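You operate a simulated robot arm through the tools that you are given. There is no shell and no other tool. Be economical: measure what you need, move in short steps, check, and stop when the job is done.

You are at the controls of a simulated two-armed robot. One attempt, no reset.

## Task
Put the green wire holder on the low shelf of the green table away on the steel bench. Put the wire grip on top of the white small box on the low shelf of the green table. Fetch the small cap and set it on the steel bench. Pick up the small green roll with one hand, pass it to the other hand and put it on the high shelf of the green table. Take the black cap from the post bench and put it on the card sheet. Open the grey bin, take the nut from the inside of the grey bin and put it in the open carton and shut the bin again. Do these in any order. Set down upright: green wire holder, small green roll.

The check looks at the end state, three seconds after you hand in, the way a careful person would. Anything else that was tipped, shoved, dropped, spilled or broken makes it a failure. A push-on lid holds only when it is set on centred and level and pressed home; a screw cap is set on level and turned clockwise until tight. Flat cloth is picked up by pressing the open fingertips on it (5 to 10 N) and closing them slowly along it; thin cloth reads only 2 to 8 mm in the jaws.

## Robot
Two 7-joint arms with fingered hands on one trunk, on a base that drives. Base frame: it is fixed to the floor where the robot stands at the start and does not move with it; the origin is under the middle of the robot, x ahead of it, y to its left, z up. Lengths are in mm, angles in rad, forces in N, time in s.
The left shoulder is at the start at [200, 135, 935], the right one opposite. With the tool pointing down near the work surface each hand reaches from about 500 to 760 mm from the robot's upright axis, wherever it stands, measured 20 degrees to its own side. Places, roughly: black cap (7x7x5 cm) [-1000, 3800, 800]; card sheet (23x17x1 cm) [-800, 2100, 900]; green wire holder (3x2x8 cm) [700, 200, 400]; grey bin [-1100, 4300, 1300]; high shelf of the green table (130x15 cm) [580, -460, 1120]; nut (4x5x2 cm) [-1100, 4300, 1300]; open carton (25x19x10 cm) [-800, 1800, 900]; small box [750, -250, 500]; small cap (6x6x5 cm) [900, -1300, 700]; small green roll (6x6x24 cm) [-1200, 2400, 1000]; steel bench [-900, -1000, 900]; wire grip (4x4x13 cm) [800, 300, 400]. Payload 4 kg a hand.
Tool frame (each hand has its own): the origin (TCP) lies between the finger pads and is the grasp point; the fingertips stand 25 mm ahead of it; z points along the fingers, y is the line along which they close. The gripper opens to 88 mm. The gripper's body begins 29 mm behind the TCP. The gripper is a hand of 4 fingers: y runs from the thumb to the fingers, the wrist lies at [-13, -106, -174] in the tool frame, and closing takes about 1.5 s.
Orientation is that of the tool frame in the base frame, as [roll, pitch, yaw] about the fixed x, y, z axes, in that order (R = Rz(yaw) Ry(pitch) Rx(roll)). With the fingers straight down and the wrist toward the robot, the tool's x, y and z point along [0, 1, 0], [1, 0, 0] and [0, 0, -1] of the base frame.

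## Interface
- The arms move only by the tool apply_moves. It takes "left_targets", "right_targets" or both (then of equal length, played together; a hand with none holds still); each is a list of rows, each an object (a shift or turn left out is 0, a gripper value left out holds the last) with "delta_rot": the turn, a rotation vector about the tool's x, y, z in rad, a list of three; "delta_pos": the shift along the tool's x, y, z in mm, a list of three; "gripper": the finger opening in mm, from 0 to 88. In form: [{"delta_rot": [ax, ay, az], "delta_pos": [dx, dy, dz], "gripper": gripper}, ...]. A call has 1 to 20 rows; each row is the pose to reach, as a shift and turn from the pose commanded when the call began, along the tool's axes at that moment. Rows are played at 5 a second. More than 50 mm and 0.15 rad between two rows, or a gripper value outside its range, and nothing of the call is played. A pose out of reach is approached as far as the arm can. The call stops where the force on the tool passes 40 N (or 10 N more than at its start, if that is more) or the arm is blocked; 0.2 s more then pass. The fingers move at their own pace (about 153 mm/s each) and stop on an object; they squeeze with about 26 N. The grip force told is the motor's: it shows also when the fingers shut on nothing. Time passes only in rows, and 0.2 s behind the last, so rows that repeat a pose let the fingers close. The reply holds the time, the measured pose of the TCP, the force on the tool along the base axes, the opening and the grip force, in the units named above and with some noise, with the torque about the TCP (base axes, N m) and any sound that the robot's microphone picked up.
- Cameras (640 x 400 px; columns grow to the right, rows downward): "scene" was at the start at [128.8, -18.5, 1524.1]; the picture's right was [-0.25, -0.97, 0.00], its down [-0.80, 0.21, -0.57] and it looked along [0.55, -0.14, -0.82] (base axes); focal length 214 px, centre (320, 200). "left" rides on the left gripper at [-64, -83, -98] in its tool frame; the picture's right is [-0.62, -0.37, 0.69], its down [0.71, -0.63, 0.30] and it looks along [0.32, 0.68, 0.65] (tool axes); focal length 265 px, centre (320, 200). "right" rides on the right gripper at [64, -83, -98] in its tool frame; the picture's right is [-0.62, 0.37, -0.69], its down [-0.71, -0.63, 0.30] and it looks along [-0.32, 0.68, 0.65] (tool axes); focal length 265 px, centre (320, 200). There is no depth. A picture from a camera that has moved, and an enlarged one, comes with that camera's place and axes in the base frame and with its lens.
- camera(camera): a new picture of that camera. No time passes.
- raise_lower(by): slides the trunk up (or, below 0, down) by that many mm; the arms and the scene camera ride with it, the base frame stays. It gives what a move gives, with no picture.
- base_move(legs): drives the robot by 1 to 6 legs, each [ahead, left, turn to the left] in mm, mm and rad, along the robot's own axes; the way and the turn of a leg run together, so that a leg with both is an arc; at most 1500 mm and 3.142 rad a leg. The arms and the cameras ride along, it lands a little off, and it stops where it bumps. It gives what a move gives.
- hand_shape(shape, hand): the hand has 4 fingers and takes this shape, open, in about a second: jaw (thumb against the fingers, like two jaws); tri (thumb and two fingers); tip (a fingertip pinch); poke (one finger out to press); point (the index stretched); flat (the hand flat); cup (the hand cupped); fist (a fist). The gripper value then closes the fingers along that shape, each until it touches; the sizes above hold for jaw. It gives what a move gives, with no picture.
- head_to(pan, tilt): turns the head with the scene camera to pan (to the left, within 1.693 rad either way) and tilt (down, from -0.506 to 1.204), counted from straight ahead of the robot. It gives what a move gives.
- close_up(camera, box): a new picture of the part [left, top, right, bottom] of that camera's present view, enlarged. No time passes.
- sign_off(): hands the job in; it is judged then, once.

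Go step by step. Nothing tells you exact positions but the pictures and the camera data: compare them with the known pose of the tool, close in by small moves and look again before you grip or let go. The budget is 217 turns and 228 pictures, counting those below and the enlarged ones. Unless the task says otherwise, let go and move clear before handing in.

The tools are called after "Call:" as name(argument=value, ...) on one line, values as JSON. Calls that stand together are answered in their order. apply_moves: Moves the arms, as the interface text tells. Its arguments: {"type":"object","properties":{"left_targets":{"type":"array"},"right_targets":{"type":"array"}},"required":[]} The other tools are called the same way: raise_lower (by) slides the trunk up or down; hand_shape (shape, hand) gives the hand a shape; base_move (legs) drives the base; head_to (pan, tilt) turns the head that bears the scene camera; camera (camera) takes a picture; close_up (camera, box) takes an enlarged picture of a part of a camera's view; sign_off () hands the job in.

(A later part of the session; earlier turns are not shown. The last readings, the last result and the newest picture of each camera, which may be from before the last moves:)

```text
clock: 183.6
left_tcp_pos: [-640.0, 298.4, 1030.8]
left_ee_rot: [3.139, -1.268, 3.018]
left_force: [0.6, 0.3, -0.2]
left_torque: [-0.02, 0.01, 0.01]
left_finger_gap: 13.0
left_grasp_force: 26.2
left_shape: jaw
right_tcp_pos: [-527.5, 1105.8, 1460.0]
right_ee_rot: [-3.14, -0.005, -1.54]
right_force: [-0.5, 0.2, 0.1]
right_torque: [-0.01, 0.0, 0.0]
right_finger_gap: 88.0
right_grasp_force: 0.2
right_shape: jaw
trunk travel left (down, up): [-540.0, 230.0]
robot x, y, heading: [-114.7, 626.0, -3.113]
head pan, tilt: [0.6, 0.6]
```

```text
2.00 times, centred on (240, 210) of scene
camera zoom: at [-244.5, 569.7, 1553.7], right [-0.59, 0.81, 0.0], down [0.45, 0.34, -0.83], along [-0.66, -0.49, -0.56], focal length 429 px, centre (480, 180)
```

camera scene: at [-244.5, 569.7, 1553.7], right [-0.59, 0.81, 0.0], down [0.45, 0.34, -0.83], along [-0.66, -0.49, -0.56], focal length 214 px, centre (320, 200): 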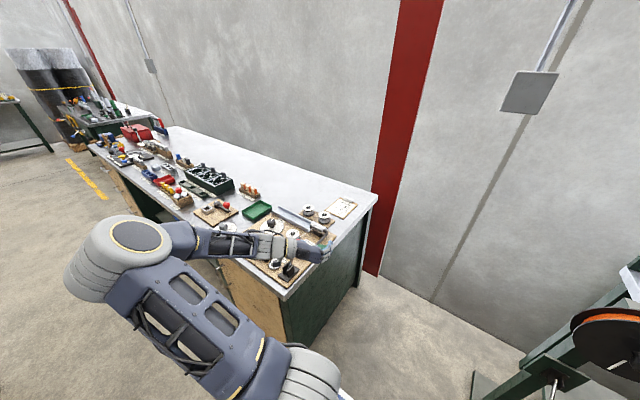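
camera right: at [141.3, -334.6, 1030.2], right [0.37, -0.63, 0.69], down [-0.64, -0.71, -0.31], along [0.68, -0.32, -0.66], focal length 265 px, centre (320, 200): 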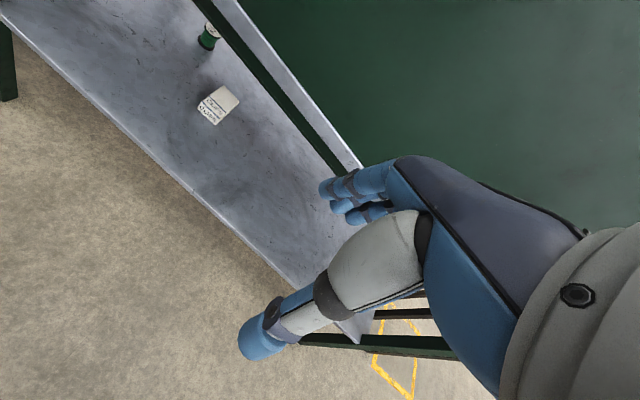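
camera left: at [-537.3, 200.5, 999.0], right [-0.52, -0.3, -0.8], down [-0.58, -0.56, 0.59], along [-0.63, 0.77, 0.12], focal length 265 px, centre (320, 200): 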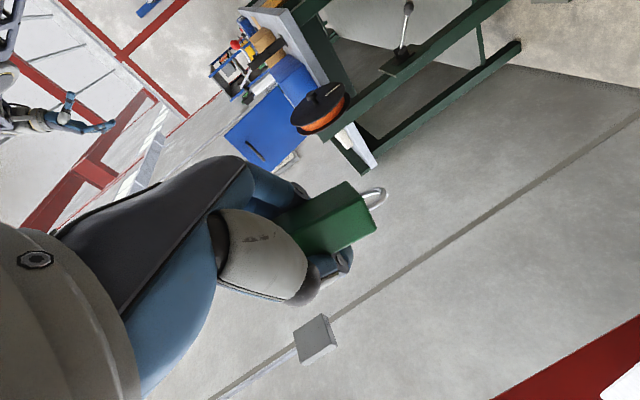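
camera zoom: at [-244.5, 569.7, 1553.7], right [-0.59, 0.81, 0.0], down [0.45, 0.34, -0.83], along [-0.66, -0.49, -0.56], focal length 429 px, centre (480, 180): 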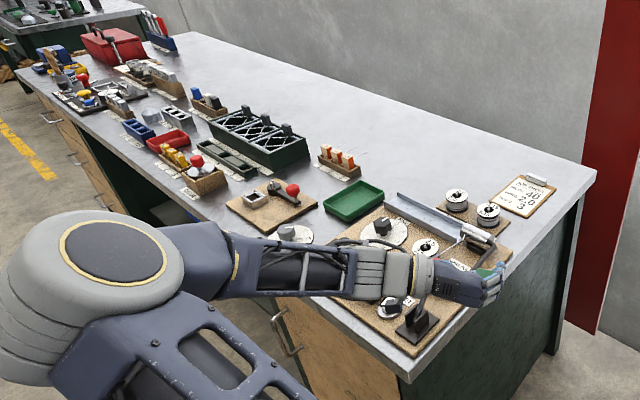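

A free patch near the front edge is around (-553,-542). I'll back off 90 mm and strafe left to it, with the hand passing well above the items.

Call:
base_move(legs=[[-85, 0, 0], [0, 830, 0]])

Call:
head_to(pan=0.3, tilt=0.9)

Call:
camera(camera="scene")

Call:
camera(camera="left")

Call:
camera(camera="right")

```text
clock: 188.7
left_tcp_pos: [-515.6, -534.0, 1030.9]
left_ee_rot: [3.136, -1.269, 3.034]
left_force: [-0.5, 0.3, -0.4]
left_torque: [-0.03, 0.0, -0.02]
left_finger_gap: 13.1
left_grasp_force: 25.9
left_shape: jaw
right_tcp_pos: [-413.5, 273.9, 1460.6]
right_ee_rot: [-3.139, -0.005, -1.529]
right_force: [0.5, -0.5, -0.9]
right_torque: [-0.01, -0.01, 0.01]
right_finger_gap: 88.1
right_grasp_force: 0.0
right_shape: jaw
trunk travel left (down, up): [-540.0, 230.0]
robot x, y, heading: [6.7, -201.1, -3.095]
head pan, tilt: [0.6, 0.6]
```

```text
clock: 189.5
left_tcp_pos: [-515.3, -533.9, 1031.1]
left_ee_rot: [3.132, -1.268, 3.038]
left_force: [0.5, -0.3, -0.4]
left_torque: [0.0, 0.01, -0.01]
left_finger_gap: 12.9
left_grasp_force: 25.9
left_shape: jaw
right_tcp_pos: [-414.1, 273.8, 1460.2]
right_ee_rot: [-3.141, -0.006, -1.529]
right_force: [0.8, 0.0, 0.2]
right_torque: [0.01, -0.02, 0.0]
right_finger_gap: 87.8
right_grasp_force: 0.0
right_shape: jaw
trunk travel left (down, up): [-540.0, 230.0]
robot x, y, heading: [4.6, -199.0, -3.101]
head pan, tilt: [0.3, 0.901]
```

```text
137 pictures are left
camera scene: at [-124.7, -229.8, 1529.0], right [-0.34, 0.94, 0.0], down [0.74, 0.27, -0.62], along [-0.58, -0.21, -0.78], focal length 214 px, centre (320, 200)
```

scene: 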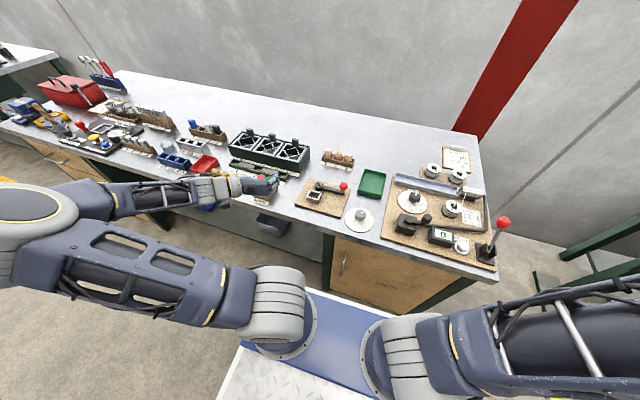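

```text
136 pictures are left
camera left: at [-412.6, -630.0, 999.0], right [-0.52, -0.31, -0.8], down [-0.57, -0.57, 0.59], along [-0.64, 0.76, 0.12], focal length 265 px, centre (320, 200)
```

left: 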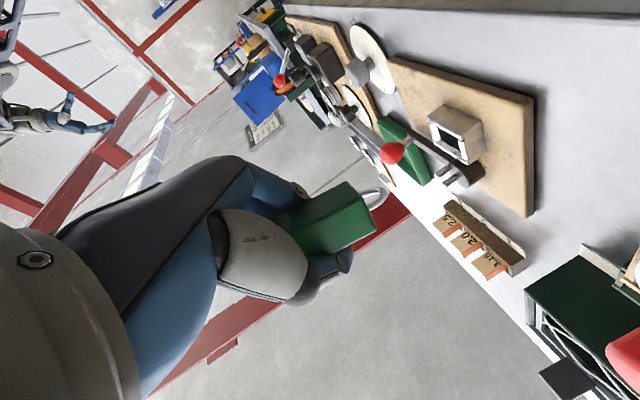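

```text
135 pictures are left
camera right: at [-327.4, 214.0, 1560.2], right [-0.4, 0.61, 0.69], down [0.6, 0.74, -0.31], along [-0.7, 0.29, -0.66], focal length 265 px, centre (320, 200)
```

right: 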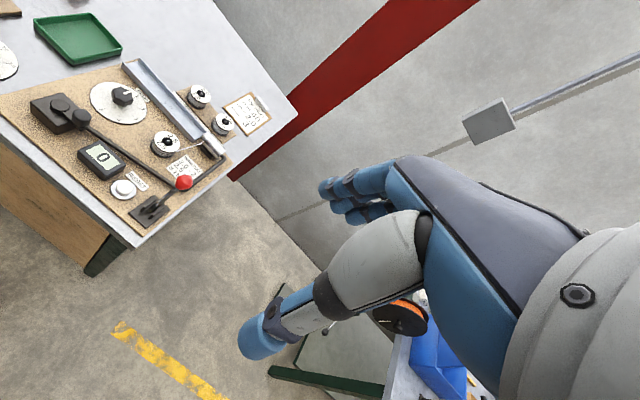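

Free patch about (-590,-550). Move over it and lower to 24 mm above contact.

Call:
apply_moves(left_targets=[{"delta_pos": [10, -12, 30]}, {"delta_pos": [19, -23, 60]}, {"delta_pos": [-13, -23, 70]}, {"delta_pos": [-45, -23, 80]}, {"delta_pos": [-77, -23, 90]}, {"delta_pos": [-77, -23, 90]}])

Call:
camera(camera="left")

Call:
close_up(camera="scene", box=[220, 140, 340, 240])

```text
clock: 190.9
left_tcp_pos: [-581.7, -551.0, 930.1]
left_ee_rot: [3.134, -1.269, 3.037]
left_force: [-0.1, 0.0, -0.8]
left_torque: [0.02, 0.01, 0.02]
left_finger_gap: 13.0
left_grasp_force: 26.2
left_shape: jaw
right_tcp_pos: [-413.7, 274.0, 1461.4]
right_ee_rot: [-3.141, -0.006, -1.53]
right_force: [1.0, -0.2, 0.1]
right_torque: [0.01, 0.01, 0.03]
right_finger_gap: 88.0
right_grasp_force: 0.1
right_shape: jaw
trunk travel left (down, up): [-540.0, 230.0]
robot x, y, heading: [5.6, -203.2, -3.096]
head pan, tilt: [0.3, 0.901]
```

```text
134 pictures are left
camera left: at [-477.9, -646.9, 898.8], right [-0.52, -0.31, -0.8], down [-0.57, -0.57, 0.59], along [-0.64, 0.76, 0.12], focal length 265 px, centre (320, 200)
```

left: 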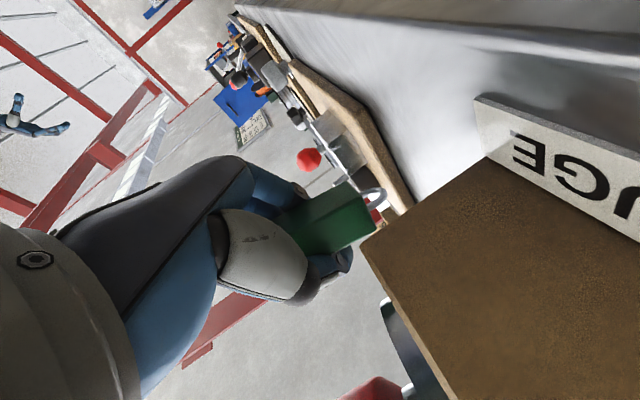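

```text
4.00 times, centred on (280, 190) of scene
camera zoom: at [-124.7, -229.7, 1528.9], right [-0.34, 0.94, 0.0], down [0.74, 0.27, -0.62], along [-0.58, -0.21, -0.78], focal length 858 px, centre (480, 240)
```

zoom: 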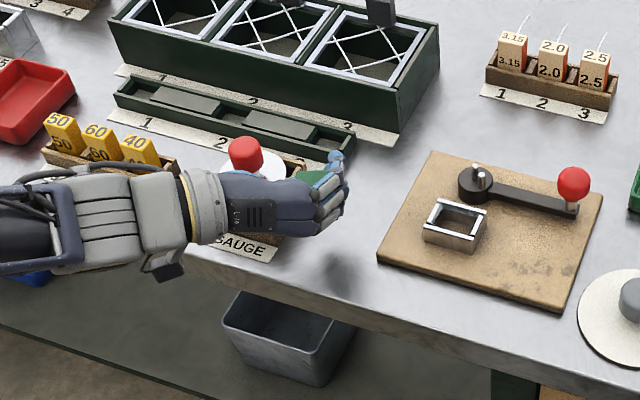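

The GAUGE box is too near; I'll shift to (-535,-530), clear of both box and board.

Call:
apply_moves(left_targets=[{"delta_pos": [-5, 14, -17]}, {"delta_pos": [-10, 27, -35]}, {"delta_pos": [-16, 27, -52]}, {"delta_pos": [-16, 27, -52]}])

Call:
camera(camera="left")

Call:
close_up(camera="scene", box=[220, 140, 340, 240])

```text
clock: 191.9
left_tcp_pos: [-521.2, -529.0, 930.9]
left_ee_rot: [3.136, -1.268, 3.034]
left_force: [0.3, 0.2, -0.9]
left_torque: [-0.02, 0.01, -0.01]
left_finger_gap: 13.1
left_grasp_force: 26.1
left_shape: jaw
right_tcp_pos: [-414.3, 274.4, 1461.3]
right_ee_rot: [-3.14, -0.005, -1.528]
right_force: [-0.2, 0.0, 0.2]
right_torque: [-0.01, -0.02, -0.01]
right_finger_gap: 88.0
right_grasp_force: 0.0
right_shape: jaw
trunk travel left (down, up): [-540.0, 230.0]
robot x, y, heading: [6.3, -200.1, -3.095]
head pan, tilt: [0.3, 0.901]
```

```text
132 pictures are left
camera left: at [-419.4, -625.9, 898.7], right [-0.51, -0.31, -0.8], down [-0.57, -0.57, 0.59], along [-0.64, 0.76, 0.12], focal length 265 px, centre (320, 200)
```

left: 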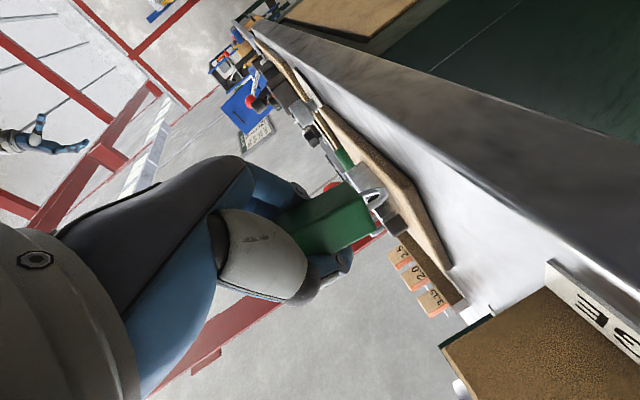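

```text
4.00 times, centred on (280, 190) of scene
camera zoom: at [-124.7, -229.7, 1528.9], right [-0.34, 0.94, 0.0], down [0.74, 0.27, -0.62], along [-0.58, -0.21, -0.78], focal length 858 px, centre (480, 240)
```

zoom: 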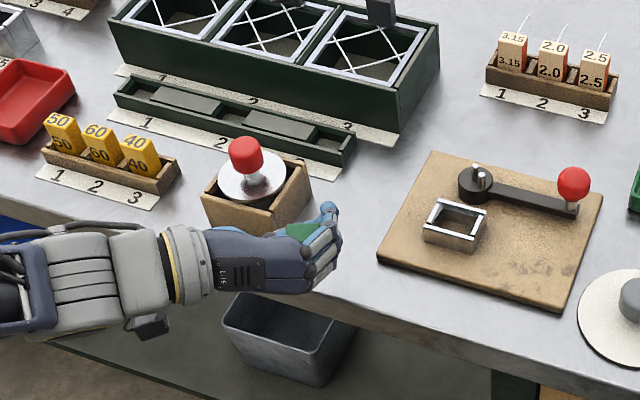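

Shift 18 mm further in from the edge, then lower in small steps to contact.

Call:
apply_moves(left_targets=[{"delta_pos": [5, -2, 17]}, {"delta_pos": [-4, -2, 20]}, {"delta_pos": [-12, -2, 22]}, {"delta_pos": [-15, -2, 23]}, {"delta_pos": [-17, -2, 24]}, {"delta_pos": [-19, -2, 24]}, {"delta_pos": [-21, -2, 25]}, {"delta_pos": [-23, -2, 26]}])

Call:
camera(camera="left")

Call:
close_up(camera="scene", box=[240, 160, 330, 230])

```text
clock: 193.7
left_tcp_pos: [-543.0, -527.6, 903.8]
left_ee_rot: [3.125, -1.275, 3.038]
left_force: [1.0, 3.5, 30.1]
left_torque: [-0.02, -0.28, 0.02]
left_finger_gap: 12.7
left_grasp_force: 25.4
left_shape: jaw
right_tcp_pos: [-413.6, 275.0, 1461.1]
right_ee_rot: [-3.139, -0.006, -1.528]
right_force: [0.3, 0.1, 0.1]
right_torque: [-0.01, -0.01, 0.0]
right_finger_gap: 87.8
right_grasp_force: 0.0
right_shape: jaw
trunk travel left (down, up): [-540.0, 230.0]
robot x, y, heading: [4.3, -200.6, -3.099]
head pan, tilt: [0.3, 0.901]
```

```text
130 pictures are left
camera left: at [-439.5, -623.9, 870.9], right [-0.52, -0.31, -0.8], down [-0.57, -0.57, 0.59], along [-0.64, 0.76, 0.12], focal length 265 px, centre (320, 200)
```

left: 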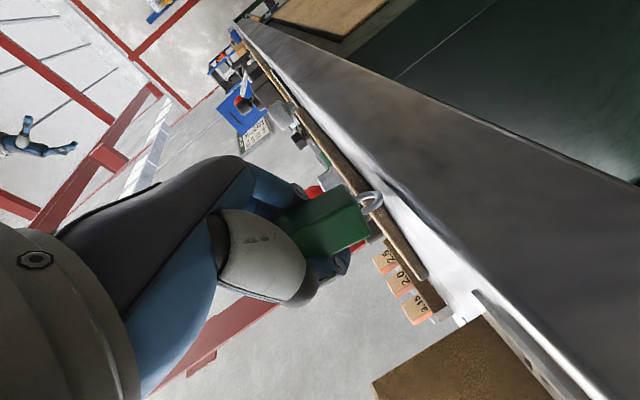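

```text
5.71 times, centred on (285, 195) of scene
camera zoom: at [-124.0, -229.2, 1529.5], right [-0.34, 0.94, 0.0], down [0.74, 0.27, -0.62], along [-0.58, -0.21, -0.78], focal length 1226 px, centre (520, 229)
```

zoom: 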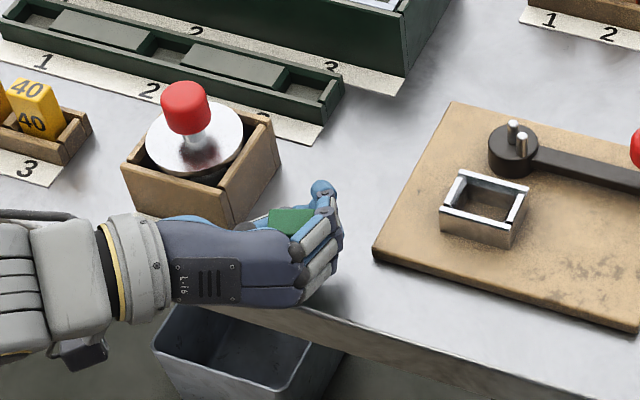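

Contact at the expected height. Ease off and open slowly to 45 mm.

Call:
apply_moves(left_targets=[{"delta_pos": [2, 0, -1]}, {"delta_pos": [2, 0, -1], "gripper": 16}, {"delta_pos": [2, 0, -1], "gripper": 20}, {"delta_pos": [2, 0, -1], "gripper": 26}, {"delta_pos": [2, 0, -1], "gripper": 34}, {"delta_pos": [2, 0, -1], "gripper": 44}, {"delta_pos": [2, 0, -1], "gripper": 44}])

Call:
camera(camera="left")

Call:
close_up(camera="scene", box=[240, 160, 330, 230])

```text
clock: 195.3
left_tcp_pos: [-541.0, -530.1, 902.4]
left_ee_rot: [3.133, -1.271, 3.035]
left_force: [0.0, -0.5, -0.5]
left_torque: [0.05, -0.02, 0.02]
left_finger_gap: 43.5
left_grasp_force: 0.1
left_shape: jaw
right_tcp_pos: [-413.1, 274.5, 1461.5]
right_ee_rot: [-3.14, -0.006, -1.529]
right_force: [0.0, -0.2, 0.0]
right_torque: [-0.02, 0.02, 0.0]
right_finger_gap: 88.0
right_grasp_force: 0.1
right_shape: jaw
trunk travel left (down, up): [-540.0, 230.0]
robot x, y, heading: [7.7, -203.6, -3.098]
head pan, tilt: [0.3, 0.901]
```

```text
128 pictures are left
camera left: at [-438.6, -625.1, 871.3], right [-0.51, -0.31, -0.8], down [-0.57, -0.57, 0.59], along [-0.64, 0.76, 0.12], focal length 265 px, centre (320, 200)
```

left: 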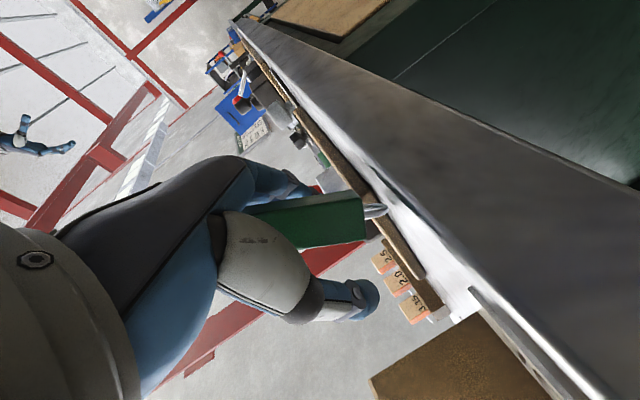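

```text
5.71 times, centred on (285, 195) of scene
camera zoom: at [-124.7, -229.7, 1528.9], right [-0.34, 0.94, 0.0], down [0.74, 0.27, -0.62], along [-0.58, -0.21, -0.78], focal length 1226 px, centre (520, 229)
```

zoom: 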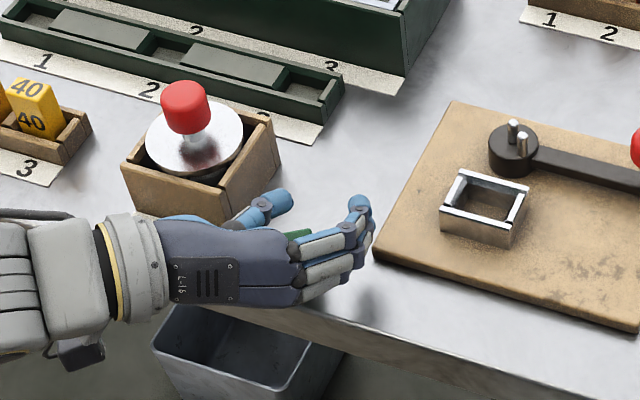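

The holder has leaned toward the palm on release. I won't retreat; look closer first.

Call:
close_up(camera="left", box=[210, 130, 430, 290])

Call:
close_up(camera="scene", box=[265, 180, 310, 212])

```text
2.50 times, centred on (320, 210) of left
camera zoom: at [-438.6, -625.1, 871.3], right [-0.51, -0.31, -0.8], down [-0.57, -0.57, 0.59], along [-0.64, 0.76, 0.12], focal length 664 px, centre (320, 175)
```

zoom: 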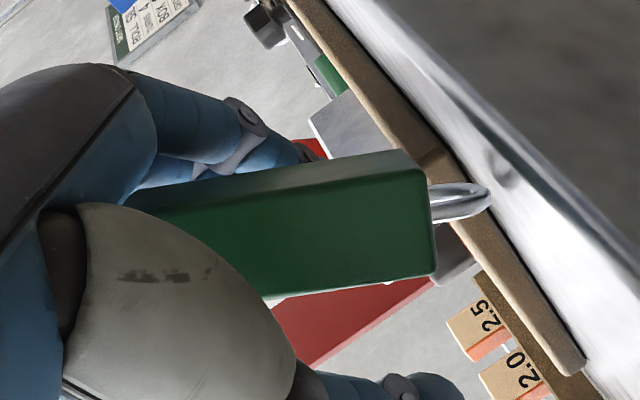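

```text
12.50 times, centred on (288, 196) of scene
camera zoom: at [-124.7, -229.7, 1528.9], right [-0.34, 0.94, 0.0], down [0.74, 0.27, -0.62], along [-0.58, -0.21, -0.78], focal length 2681 px, centre (726, 250)
```

zoom: 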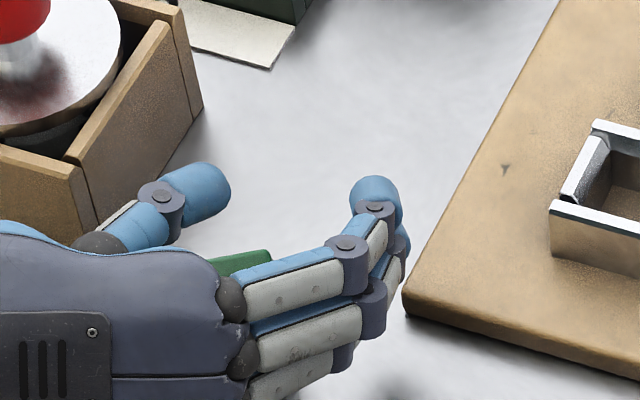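

It leans about 30° toward the palm, standing on its small ring. I'll re-grip it, lift slightly and tilt the hand to bring it vertical again.

Call:
apply_moves(left_targets=[{"gripper": 36}, {"gripper": 28}, {"gripper": 20}, {"gripper": 12}, {"gripper": 5}, {"gripper": 0}, {"gripper": 0}, {"gripper": 0}, {"gripper": 0}, {"gripper": 0}])

Call:
close_up(camera="left", box=[210, 130, 430, 290])

```text
clock: 197.5
left_tcp_pos: [-540.9, -528.6, 903.4]
left_ee_rot: [3.136, -1.268, 3.032]
left_force: [0.3, 0.1, 0.2]
left_torque: [-0.01, 0.04, 0.01]
left_finger_gap: 6.0
left_grasp_force: 25.9
left_shape: jaw
right_tcp_pos: [-413.1, 275.5, 1460.6]
right_ee_rot: [-3.141, -0.005, -1.529]
right_force: [0.4, -0.3, -0.3]
right_torque: [0.0, 0.02, 0.01]
right_finger_gap: 87.9
right_grasp_force: 0.1
right_shape: jaw
trunk travel left (down, up): [-540.0, 230.0]
robot x, y, heading: [8.8, -202.5, -3.095]
head pan, tilt: [0.3, 0.901]
```

```text
2.50 times, centred on (320, 210) of left
camera zoom: at [-438.6, -625.1, 871.3], right [-0.51, -0.31, -0.8], down [-0.57, -0.57, 0.59], along [-0.64, 0.76, 0.12], focal length 664 px, centre (320, 175)
```

zoom: 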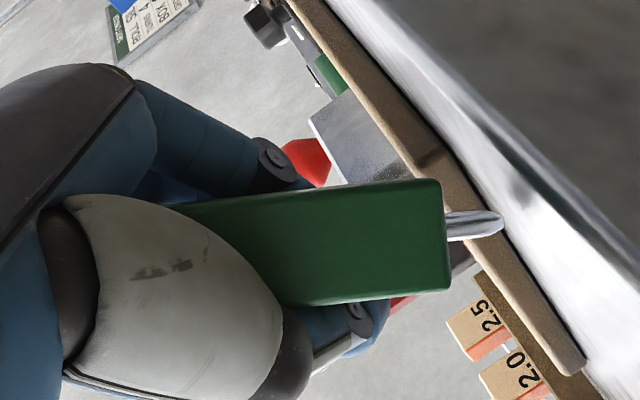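

Call:
apply_moves(left_targets=[{"delta_pos": [19, 0, -6]}, {"delta_pos": [48, 0, -15]}, {"delta_pos": [48, 0, -15], "delta_rot": [0, -0.14, 0]}, {"delta_pos": [48, 0, -15], "delta_rot": [0, -0.28, 0]}, {"delta_pos": [48, 0, -15], "delta_rot": [0, -0.42, 0]}, {"delta_pos": [48, 0, -15], "delta_rot": [0, -0.56, 0]}, {"delta_pos": [48, 0, -15], "delta_rot": [0, -0.65, 0]}, {"delta_pos": [48, 0, -15], "delta_rot": [0, -0.65, 0]}])

Call:
camera(camera="left")

Call:
close_up(camera="scene", box=[250, 150, 330, 210])

```text
clock: 199.3
left_tcp_pos: [-540.9, -529.1, 956.7]
left_ee_rot: [3.141, -0.616, 3.029]
left_force: [-0.2, -1.4, -1.6]
left_torque: [-0.02, 0.01, 0.01]
left_finger_gap: 6.2
left_grasp_force: 26.1
left_shape: jaw
right_tcp_pos: [-413.2, 273.3, 1461.1]
right_ee_rot: [-3.139, -0.005, -1.528]
right_force: [0.7, -0.3, 0.0]
right_torque: [0.0, 0.0, 0.01]
right_finger_gap: 88.0
right_grasp_force: 0.0
right_shape: jaw
trunk travel left (down, up): [-540.0, 230.0]
robot x, y, heading: [7.7, -202.7, -3.097]
head pan, tilt: [0.3, 0.901]
```

```text
123 pictures are left
camera left: at [-441.5, -624.9, 997.4], right [0.06, -0.38, -0.92], down [-0.83, -0.54, 0.16], along [-0.56, 0.75, -0.34], focal length 265 px, centre (320, 200)
```

left: 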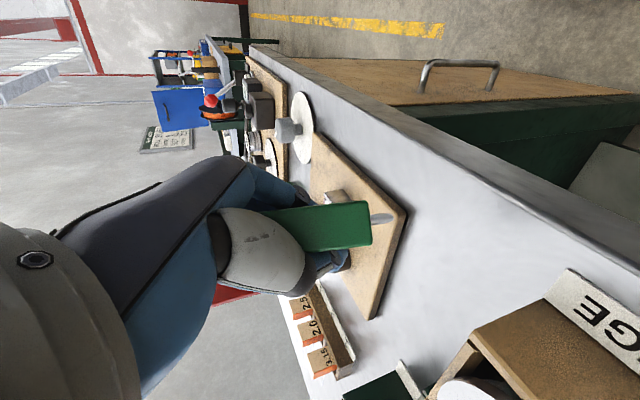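

```text
6.67 times, centred on (290, 180) of scene
camera zoom: at [-124.7, -229.7, 1528.9], right [-0.34, 0.94, 0.0], down [0.74, 0.27, -0.62], along [-0.58, -0.21, -0.78], focal length 1430 px, centre (520, 333)
```

zoom: 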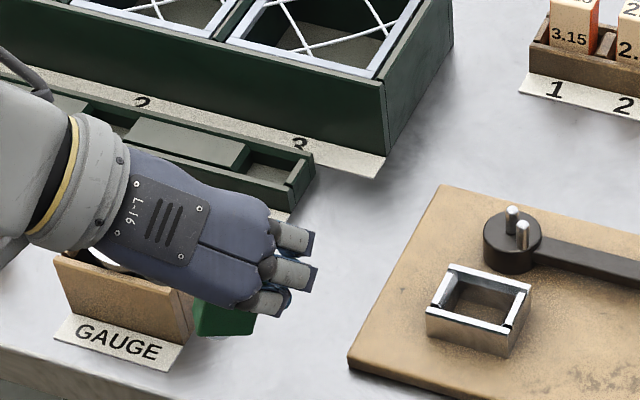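

Call:
close_up(camera="scene", box=[268, 185, 298, 206])

Call:
close_up(camera="left", box=[250, 170, 410, 280])

```text
16.00 times, centred on (283, 196) of scene
camera zoom: at [-124.7, -229.7, 1528.9], right [-0.34, 0.94, 0.0], down [0.74, 0.27, -0.62], along [-0.58, -0.21, -0.78], focal length 3432 px, centre (912, 272)
```

zoom: 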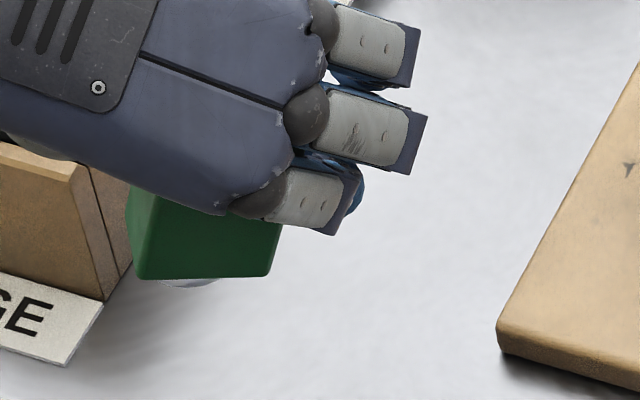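

```text
3.64 times, centred on (330, 225) of left
camera zoom: at [-441.5, -624.9, 997.4], right [0.06, -0.38, -0.92], down [-0.83, -0.54, 0.16], along [-0.56, 0.75, -0.34], focal length 965 px, centre (284, 109)
```

zoom: 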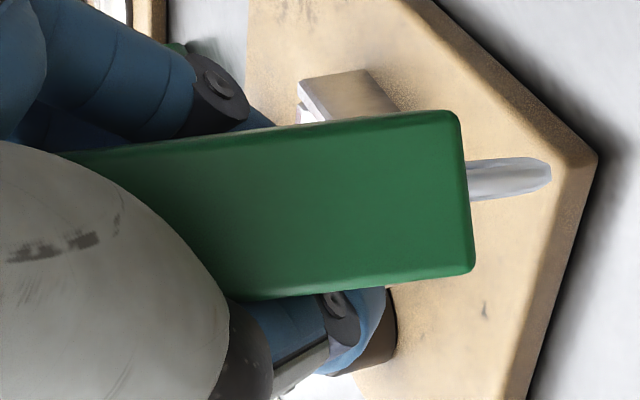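

A residual lean of ~0.2 rad toward +y remains. Correct it and check again.

Call:
apply_moves(left_targets=[{"delta_rot": [-0.078, 0.04, -0.055]}, {"delta_rot": [-0.155, 0.08, -0.109]}, {"delta_rot": [-0.155, 0.08, -0.109]}])

Call:
close_up(camera="scene", box=[263, 180, 303, 208])

Call:
close_up(camera="left", box=[250, 170, 410, 280])

```text
clock: 200.1
left_tcp_pos: [-541.3, -528.3, 954.9]
left_ee_rot: [2.894, -0.685, -3.104]
left_force: [0.9, -0.3, -0.7]
left_torque: [-0.04, 0.01, -0.07]
left_finger_gap: 6.4
left_grasp_force: 25.5
left_shape: jaw
right_tcp_pos: [-414.1, 275.6, 1461.5]
right_ee_rot: [-3.14, -0.005, -1.529]
right_force: [-0.2, 0.1, -0.5]
right_torque: [0.0, -0.01, 0.0]
right_finger_gap: 87.9
right_grasp_force: 0.1
right_shape: jaw
trunk travel left (down, up): [-540.0, 230.0]
robot x, y, heading: [6.8, -201.4, -3.097]
head pan, tilt: [0.3, 0.901]
```

```text
14.29 times, centred on (283, 194) of scene
camera zoom: at [-124.7, -229.7, 1528.9], right [-0.34, 0.94, 0.0], down [0.74, 0.27, -0.62], along [-0.58, -0.21, -0.78], focal length 3064 px, centre (849, 286)
```

zoom: 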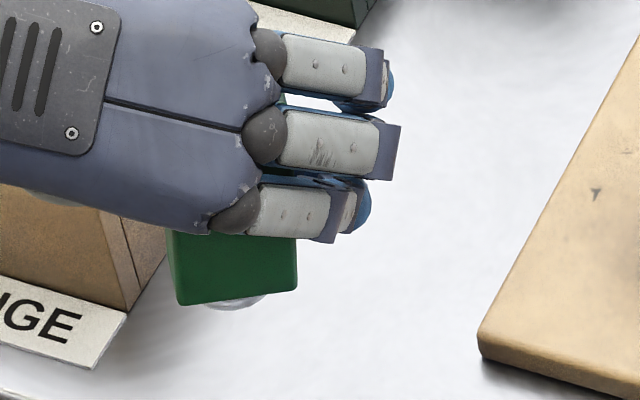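

```text
3.64 times, centred on (330, 225) of left
camera zoom: at [-440.2, -630.2, 971.7], right [0.01, -0.19, -0.98], down [-0.82, -0.57, 0.1], along [-0.58, 0.8, -0.16], focal length 965 px, centre (284, 109)
```

zoom: 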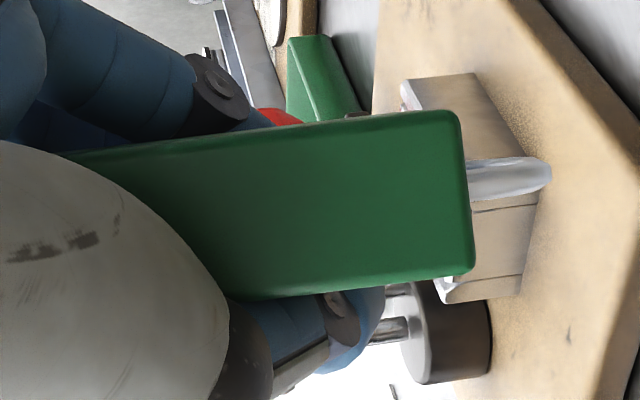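

Call:
apply_moves(left_targets=[{"delta_pos": [11, 13, 13], "delta_rot": [-0.061, 0.063, -0.036]}, {"delta_pos": [-3, 9, 30], "delta_rot": [-0.061, 0.063, -0.036]}, {"delta_pos": [-14, 5, 42], "delta_rot": [-0.061, 0.063, -0.036]}, {"delta_pos": [-14, 5, 42], "delta_rot": [-0.061, 0.063, -0.036]}])

Call:
close_up(camera="scene", box=[253, 180, 313, 220])

Call:
close_up(camera="left", box=[230, 150, 430, 280])

```text
clock: 201.1
left_tcp_pos: [-556.6, -514.2, 915.5]
left_ee_rot: [2.788, -0.735, -3.035]
left_force: [0.2, 0.0, -1.0]
left_torque: [0.0, 0.01, 0.04]
left_finger_gap: 6.1
left_grasp_force: 26.4
left_shape: jaw
right_tcp_pos: [-413.3, 274.6, 1460.0]
right_ee_rot: [-3.141, -0.007, -1.529]
right_force: [0.2, -0.7, -0.4]
right_torque: [0.02, 0.02, -0.01]
right_finger_gap: 87.9
right_grasp_force: 0.1
right_shape: jaw
trunk travel left (down, up): [-540.0, 230.0]
robot x, y, heading: [7.7, -200.2, -3.093]
head pan, tilt: [0.3, 0.901]
```

```text
10.00 times, centred on (283, 200) of scene
camera zoom: at [-124.7, -229.7, 1528.9], right [-0.34, 0.94, 0.0], down [0.74, 0.27, -0.62], along [-0.58, -0.21, -0.78], focal length 2145 px, centre (690, 200)
```

zoom: 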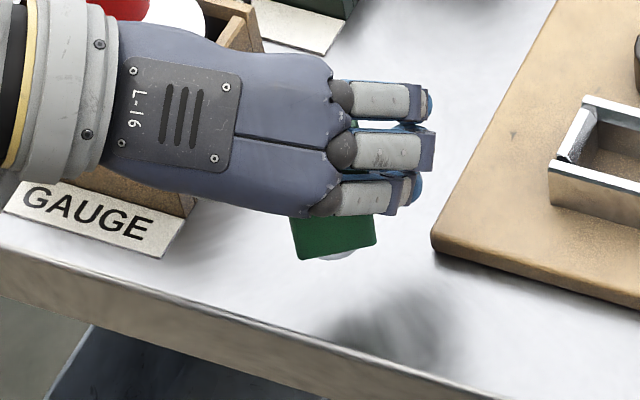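

```text
3.08 times, centred on (330, 215) of left
camera zoom: at [-455.4, -617.2, 919.7], right [-0.05, -0.11, -0.99], down [-0.81, -0.57, 0.1], along [-0.58, 0.81, -0.06], focal length 817 px, centre (289, 154)
```

zoom: 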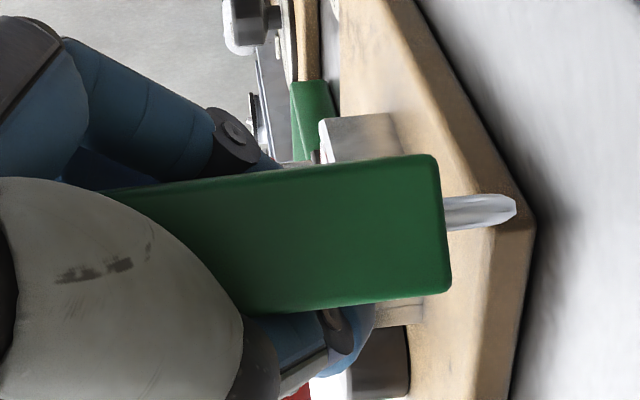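

Vertical in both views. Lower 12 mm, then in fine steps.

Call:
apply_moves(left_targets=[{"delta_pos": [-2.7, -1, 2.8]}, {"delta_pos": [-5.4, -2, 5.6]}, {"delta_pos": [-8, -3, 8.4]}, {"delta_pos": [-8, -3, 8.4]}])

Call:
apply_moves(left_targets=[{"delta_pos": [-1, -0.4, 1]}, {"delta_pos": [-2, -0.8, 2.1]}, {"delta_pos": [-2, -0.8, 2.1]}])

```text
clock: 202.1
left_tcp_pos: [-556.7, -515.4, 903.1]
left_ee_rot: [2.787, -0.734, -3.036]
left_force: [0.4, 0.2, -0.6]
left_torque: [-0.02, 0.0, 0.0]
left_finger_gap: 6.2
left_grasp_force: 26.0
left_shape: jaw
right_tcp_pos: [-413.8, 275.2, 1460.8]
right_ee_rot: [-3.139, -0.005, -1.53]
right_force: [0.2, 0.0, 0.8]
right_torque: [0.01, -0.01, -0.02]
right_finger_gap: 87.9
right_grasp_force: 0.1
right_shape: jaw
trunk travel left (down, up): [-540.0, 230.0]
robot x, y, heading: [6.4, -199.6, -3.094]
head pan, tilt: [0.3, 0.901]
```

```text
clock: 202.9
left_tcp_pos: [-556.0, -513.7, 899.4]
left_ee_rot: [2.786, -0.735, -3.035]
left_force: [-0.4, 0.1, -0.2]
left_torque: [0.0, -0.01, -0.01]
left_finger_gap: 6.2
left_grasp_force: 26.0
left_shape: jaw
right_tcp_pos: [-412.9, 273.8, 1461.5]
right_ee_rot: [-3.14, -0.005, -1.529]
right_force: [-0.7, 0.2, 0.1]
right_torque: [0.01, 0.02, -0.04]
right_finger_gap: 88.1
right_grasp_force: 0.1
right_shape: jaw
trunk travel left (down, up): [-540.0, 230.0]
robot x, y, heading: [5.4, -201.5, -3.098]
head pan, tilt: [0.3, 0.901]
```

Call:
apply_moves(left_targets=[{"delta_pos": [-1, -0.4, 1]}, {"delta_pos": [-2, -0.8, 2.1]}, {"delta_pos": [-2, -0.8, 2.1]}])

Call:
apply_moves(left_targets=[{"delta_pos": [-1, -0.4, 1]}, {"delta_pos": [-1, -0.4, 1]}])

Call:
close_up(camera="left", box=[230, 150, 430, 280])

```text
clock: 203.7
left_tcp_pos: [-555.6, -513.9, 896.9]
left_ee_rot: [2.789, -0.735, -3.036]
left_force: [1.2, -0.6, 7.4]
left_torque: [-0.05, -0.09, -0.04]
left_finger_gap: 6.0
left_grasp_force: 25.9
left_shape: jaw
right_tcp_pos: [-413.6, 274.6, 1461.3]
right_ee_rot: [-3.14, -0.006, -1.529]
right_force: [0.0, -0.2, 0.8]
right_torque: [-0.03, 0.01, 0.0]
right_finger_gap: 88.0
right_grasp_force: 0.0
right_shape: jaw
trunk travel left (down, up): [-540.0, 230.0]
robot x, y, heading: [7.4, -198.5, -3.101]
head pan, tilt: [0.3, 0.901]
```

```text
clock: 204.3
left_tcp_pos: [-556.2, -514.4, 894.6]
left_ee_rot: [2.788, -0.735, -3.035]
left_force: [2.0, -0.9, 8.4]
left_torque: [-0.03, -0.09, 0.0]
left_finger_gap: 5.7
left_grasp_force: 26.4
left_shape: jaw
right_tcp_pos: [-412.4, 274.1, 1461.8]
right_ee_rot: [-3.141, -0.006, -1.528]
right_force: [0.0, 0.5, -0.6]
right_torque: [-0.03, 0.0, 0.02]
right_finger_gap: 87.9
right_grasp_force: 0.2
right_shape: jaw
trunk travel left (down, up): [-540.0, 230.0]
robot x, y, heading: [2.3, -199.6, -3.094]
head pan, tilt: [0.3, 0.901]
```

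```text
3.08 times, centred on (330, 215) of left
camera zoom: at [-454.1, -617.0, 899.4], right [-0.05, -0.11, -0.99], down [-0.81, -0.57, 0.1], along [-0.58, 0.81, -0.06], focal length 817 px, centre (289, 154)
```

zoom: 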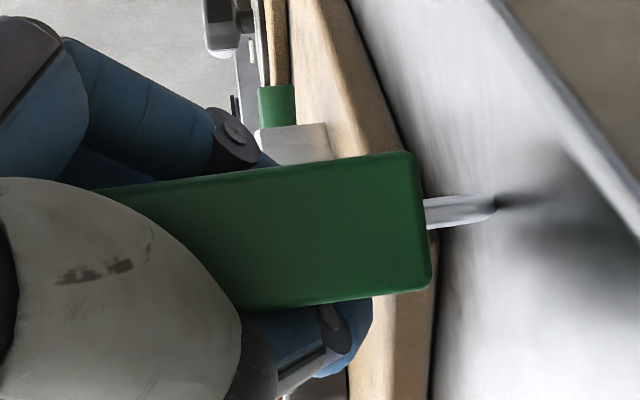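

Light contact (8 N). Open just a few millimetres and see whether it stands on its own.

Call:
apply_moves(left_targets=[{"gripper": 8}, {"gripper": 10}, {"gripper": 12}, {"gripper": 14}, {"gripper": 16}, {"gripper": 16}])

Call:
close_up(camera="left", box=[230, 150, 430, 280])

Call:
close_up(camera="scene", box=[253, 180, 313, 220])

```text
clock: 205.7
left_tcp_pos: [-555.6, -514.6, 896.1]
left_ee_rot: [2.787, -0.733, -3.034]
left_force: [0.0, 0.2, -0.1]
left_torque: [0.01, 0.04, -0.02]
left_finger_gap: 15.8
left_grasp_force: 0.1
left_shape: jaw
right_tcp_pos: [-413.4, 275.2, 1461.3]
right_ee_rot: [-3.14, -0.004, -1.528]
right_force: [-0.4, -0.4, -0.1]
right_torque: [0.03, -0.01, 0.0]
right_finger_gap: 87.7
right_grasp_force: 0.1
right_shape: jaw
trunk travel left (down, up): [-540.0, 230.0]
robot x, y, heading: [7.3, -207.4, -3.094]
head pan, tilt: [0.3, 0.901]
```

```text
3.08 times, centred on (330, 215) of left
camera zoom: at [-454.2, -617.0, 899.2], right [-0.05, -0.11, -0.99], down [-0.81, -0.57, 0.1], along [-0.58, 0.81, -0.06], focal length 817 px, centre (289, 154)
```

zoom: 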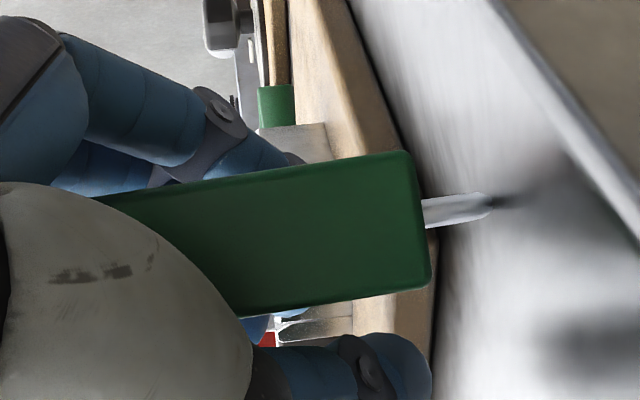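

```text
10.00 times, centred on (283, 200) of scene
camera zoom: at [-124.7, -229.7, 1528.9], right [-0.34, 0.94, 0.0], down [0.74, 0.27, -0.62], along [-0.58, -0.21, -0.78], focal length 2145 px, centre (690, 200)
```

zoom: 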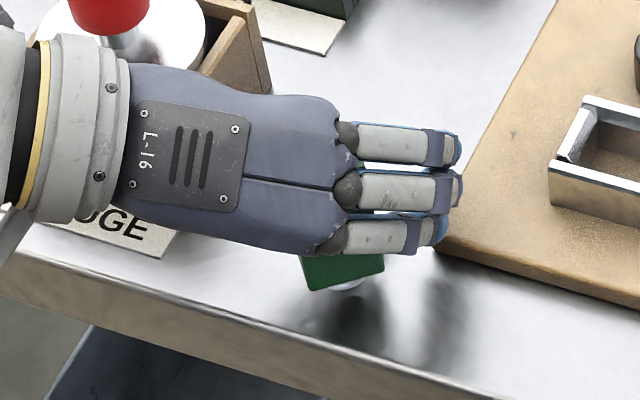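

Call:
apply_moves(left_targets=[{"gripper": 18}, {"gripper": 20}, {"gripper": 22}, {"gripper": 22}, {"gripper": 22}, {"gripper": 22}])

Call:
close_up(camera="left", box=[230, 150, 430, 280])

```text
clock: 207.1
left_tcp_pos: [-555.7, -514.9, 895.8]
left_ee_rot: [2.786, -0.735, -3.035]
left_force: [-0.8, -0.5, 0.2]
left_torque: [0.0, 0.02, 0.0]
left_finger_gap: 21.7
left_grasp_force: 0.0
left_shape: jaw
right_tcp_pos: [-414.0, 273.3, 1460.7]
right_ee_rot: [-3.14, -0.005, -1.529]
right_force: [0.3, 0.0, 0.2]
right_torque: [0.04, -0.01, -0.01]
right_finger_gap: 87.5
right_grasp_force: 0.0
right_shape: jaw
trunk travel left (down, up): [-540.0, 230.0]
robot x, y, heading: [7.6, -199.1, -3.095]
head pan, tilt: [0.3, 0.901]
```

```text
3.08 times, centred on (330, 215) of left
camera zoom: at [-454.2, -617.0, 899.2], right [-0.05, -0.11, -0.99], down [-0.81, -0.57, 0.1], along [-0.58, 0.81, -0.06], focal length 817 px, centre (289, 154)
```

zoom: 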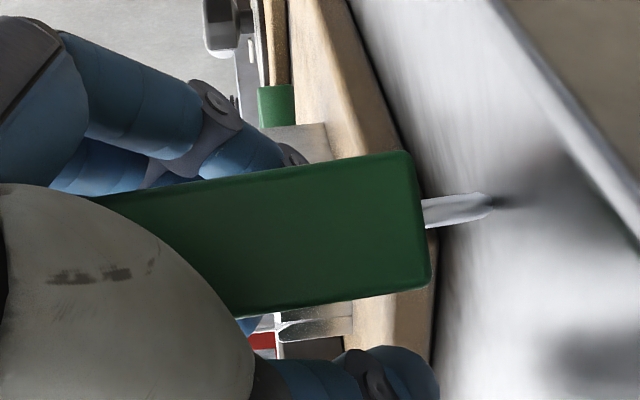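

It's static. Open wider and check again before withdrawing.

Call:
apply_moves(left_targets=[{"gripper": 28}, {"gripper": 34}, {"gripper": 40}, {"gripper": 48}, {"gripper": 56}, {"gripper": 56}])

Call:
close_up(camera="left", box=[230, 150, 430, 280])

Call:
close_up(camera="scene", box=[253, 180, 313, 220])

```text
clock: 208.5
left_tcp_pos: [-556.3, -514.7, 895.4]
left_ee_rot: [2.789, -0.735, -3.035]
left_force: [-0.2, -0.8, 0.3]
left_torque: [0.01, -0.02, -0.04]
left_finger_gap: 55.5
left_grasp_force: 0.1
left_shape: jaw
right_tcp_pos: [-412.8, 274.3, 1461.6]
right_ee_rot: [-3.141, -0.005, -1.53]
right_force: [0.1, -0.3, -0.5]
right_torque: [-0.01, 0.01, -0.03]
right_finger_gap: 88.0
right_grasp_force: 0.0
right_shape: jaw
trunk travel left (down, up): [-540.0, 230.0]
robot x, y, heading: [10.5, -201.1, -3.097]
head pan, tilt: [0.3, 0.901]
```

```text
3.08 times, centred on (330, 215) of left
camera zoom: at [-454.2, -617.0, 899.2], right [-0.05, -0.11, -0.99], down [-0.81, -0.57, 0.1], along [-0.58, 0.81, -0.06], focal length 817 px, centre (289, 154)
```

zoom: 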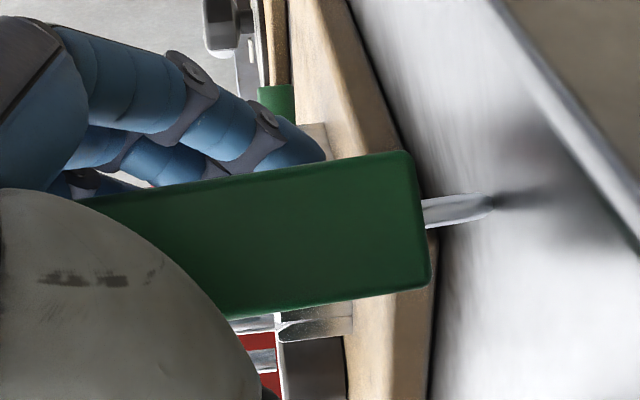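

```text
10.00 times, centred on (283, 200) of scene
camera zoom: at [-124.7, -229.7, 1528.9], right [-0.34, 0.94, 0.0], down [0.74, 0.27, -0.62], along [-0.58, -0.21, -0.78], focal length 2145 px, centre (690, 200)
```

zoom: 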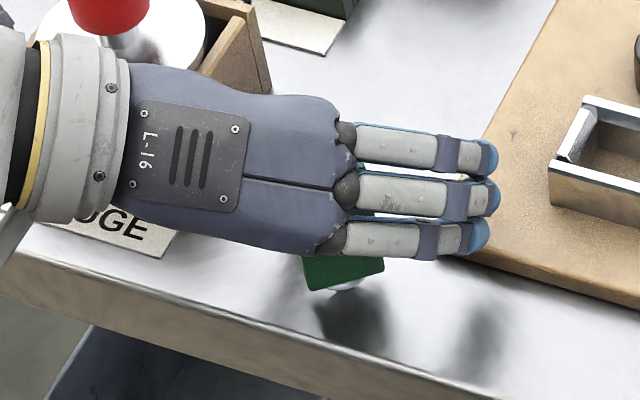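

Call:
apply_moves(left_targets=[{"delta_pos": [0, 0, -3], "gripper": 66}, {"delta_pos": [0, 0, -6]}, {"delta_pos": [0, 0, -10]}, {"delta_pos": [0, 0, -10]}, {"delta_pos": [0, 0, -10]}])

Call:
close_up(camera="left", box=[230, 150, 430, 280])

```text
clock: 209.7
left_tcp_pos: [-549.7, -516.6, 903.5]
left_ee_rot: [2.788, -0.734, -3.036]
left_force: [0.4, 0.8, -1.8]
left_torque: [0.0, 0.01, 0.01]
left_finger_gap: 65.8
left_grasp_force: 0.1
left_shape: jaw
right_tcp_pos: [-413.7, 274.2, 1461.1]
right_ee_rot: [-3.141, -0.006, -1.529]
right_force: [-0.5, 0.6, 0.1]
right_torque: [-0.03, -0.01, 0.03]
right_finger_gap: 87.8
right_grasp_force: 0.0
right_shape: jaw
trunk travel left (down, up): [-540.0, 230.0]
robot x, y, heading: [2.5, -200.7, -3.097]
head pan, tilt: [0.3, 0.901]
```

```text
3.08 times, centred on (330, 215) of left
camera zoom: at [-447.9, -619.0, 905.9], right [-0.05, -0.11, -0.99], down [-0.81, -0.57, 0.1], along [-0.58, 0.81, -0.06], focal length 817 px, centre (289, 154)
```

zoom: 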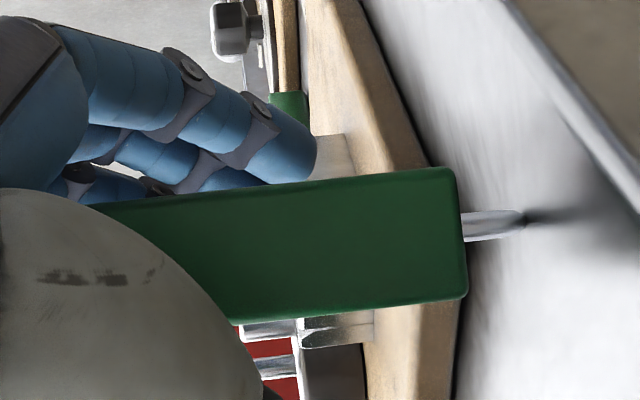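

Call:
apply_moves(left_targets=[{"delta_pos": [0, 0, -3]}, {"delta_pos": [0, 0, -6]}, {"delta_pos": [0, 0, -6]}, {"delta_pos": [0, 0, -6]}])

Call:
close_up(camera="left", box=[230, 150, 430, 280])

```text
clock: 210.7
left_tcp_pos: [-546.1, -518.7, 907.2]
left_ee_rot: [2.79, -0.735, -3.036]
left_force: [0.0, -0.4, 0.1]
left_torque: [-0.01, -0.03, 0.01]
left_finger_gap: 65.8
left_grasp_force: 0.0
left_shape: jaw
right_tcp_pos: [-414.6, 274.1, 1461.4]
right_ee_rot: [-3.141, -0.005, -1.529]
right_force: [0.6, 0.0, -0.3]
right_torque: [0.0, 0.0, 0.01]
right_finger_gap: 87.7
right_grasp_force: 0.0
right_shape: jaw
trunk travel left (down, up): [-540.0, 230.0]
robot x, y, heading: [7.2, -200.0, -3.102]
head pan, tilt: [0.3, 0.901]
```

```text
3.08 times, centred on (330, 215) of left
camera zoom: at [-443.5, -621.3, 910.5], right [-0.05, -0.11, -0.99], down [-0.81, -0.57, 0.1], along [-0.58, 0.81, -0.06], focal length 817 px, centre (289, 154)
```

zoom: 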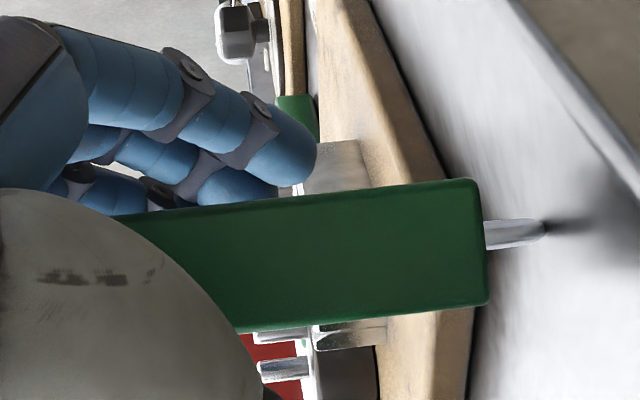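

It stays vertical; continue withdrawing.

Call:
apply_moves(left_targets=[{"delta_pos": [0, 0, -8]}, {"delta_pos": [0, 0, -18]}, {"delta_pos": [0, 0, -30]}, {"delta_pos": [0, 0, -45]}, {"delta_pos": [0, 0, -60]}, {"delta_pos": [0, 0, -60]}])

Call:
camera(camera="left")

Call:
close_up(camera="scene", box=[243, 170, 323, 220])

```text
clock: 212.1
left_tcp_pos: [-505.0, -535.8, 948.4]
left_ee_rot: [2.786, -0.733, -3.036]
left_force: [0.3, 0.6, -0.3]
left_torque: [0.0, 0.02, 0.01]
left_finger_gap: 65.4
left_grasp_force: 0.1
left_shape: jaw
right_tcp_pos: [-414.2, 275.2, 1461.3]
right_ee_rot: [-3.14, -0.006, -1.529]
right_force: [0.6, 0.3, 0.1]
right_torque: [0.01, 0.0, 0.03]
right_finger_gap: 87.6
right_grasp_force: 0.0
right_shape: jaw
trunk travel left (down, up): [-540.0, 230.0]
robot x, y, heading: [5.9, -201.4, -3.098]
head pan, tilt: [0.3, 0.901]
```

```text
107 pictures are left
camera left: at [-404.2, -637.7, 952.1], right [-0.05, -0.11, -0.99], down [-0.81, -0.57, 0.1], along [-0.58, 0.81, -0.06], focal length 265 px, centre (320, 200)
```

left: 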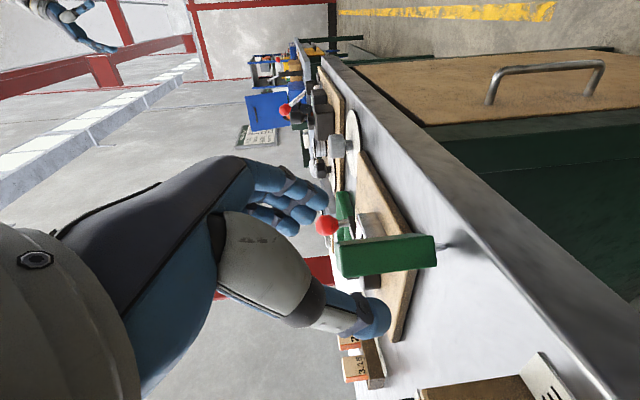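

```text
8.00 times, centred on (283, 195) of scene
camera zoom: at [-124.7, -229.7, 1528.9], right [-0.34, 0.94, 0.0], down [0.74, 0.27, -0.62], along [-0.58, -0.21, -0.78], focal length 1716 px, centre (616, 240)
```

zoom: 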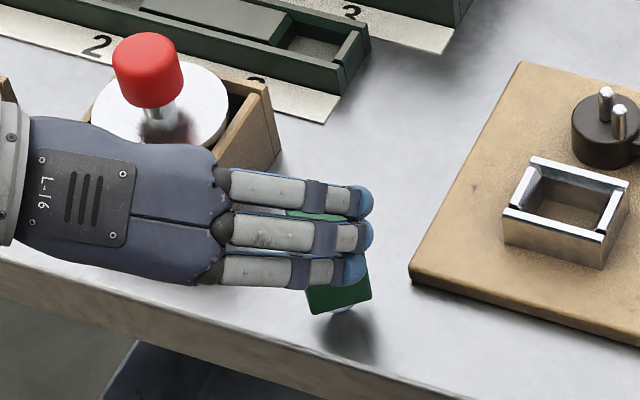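

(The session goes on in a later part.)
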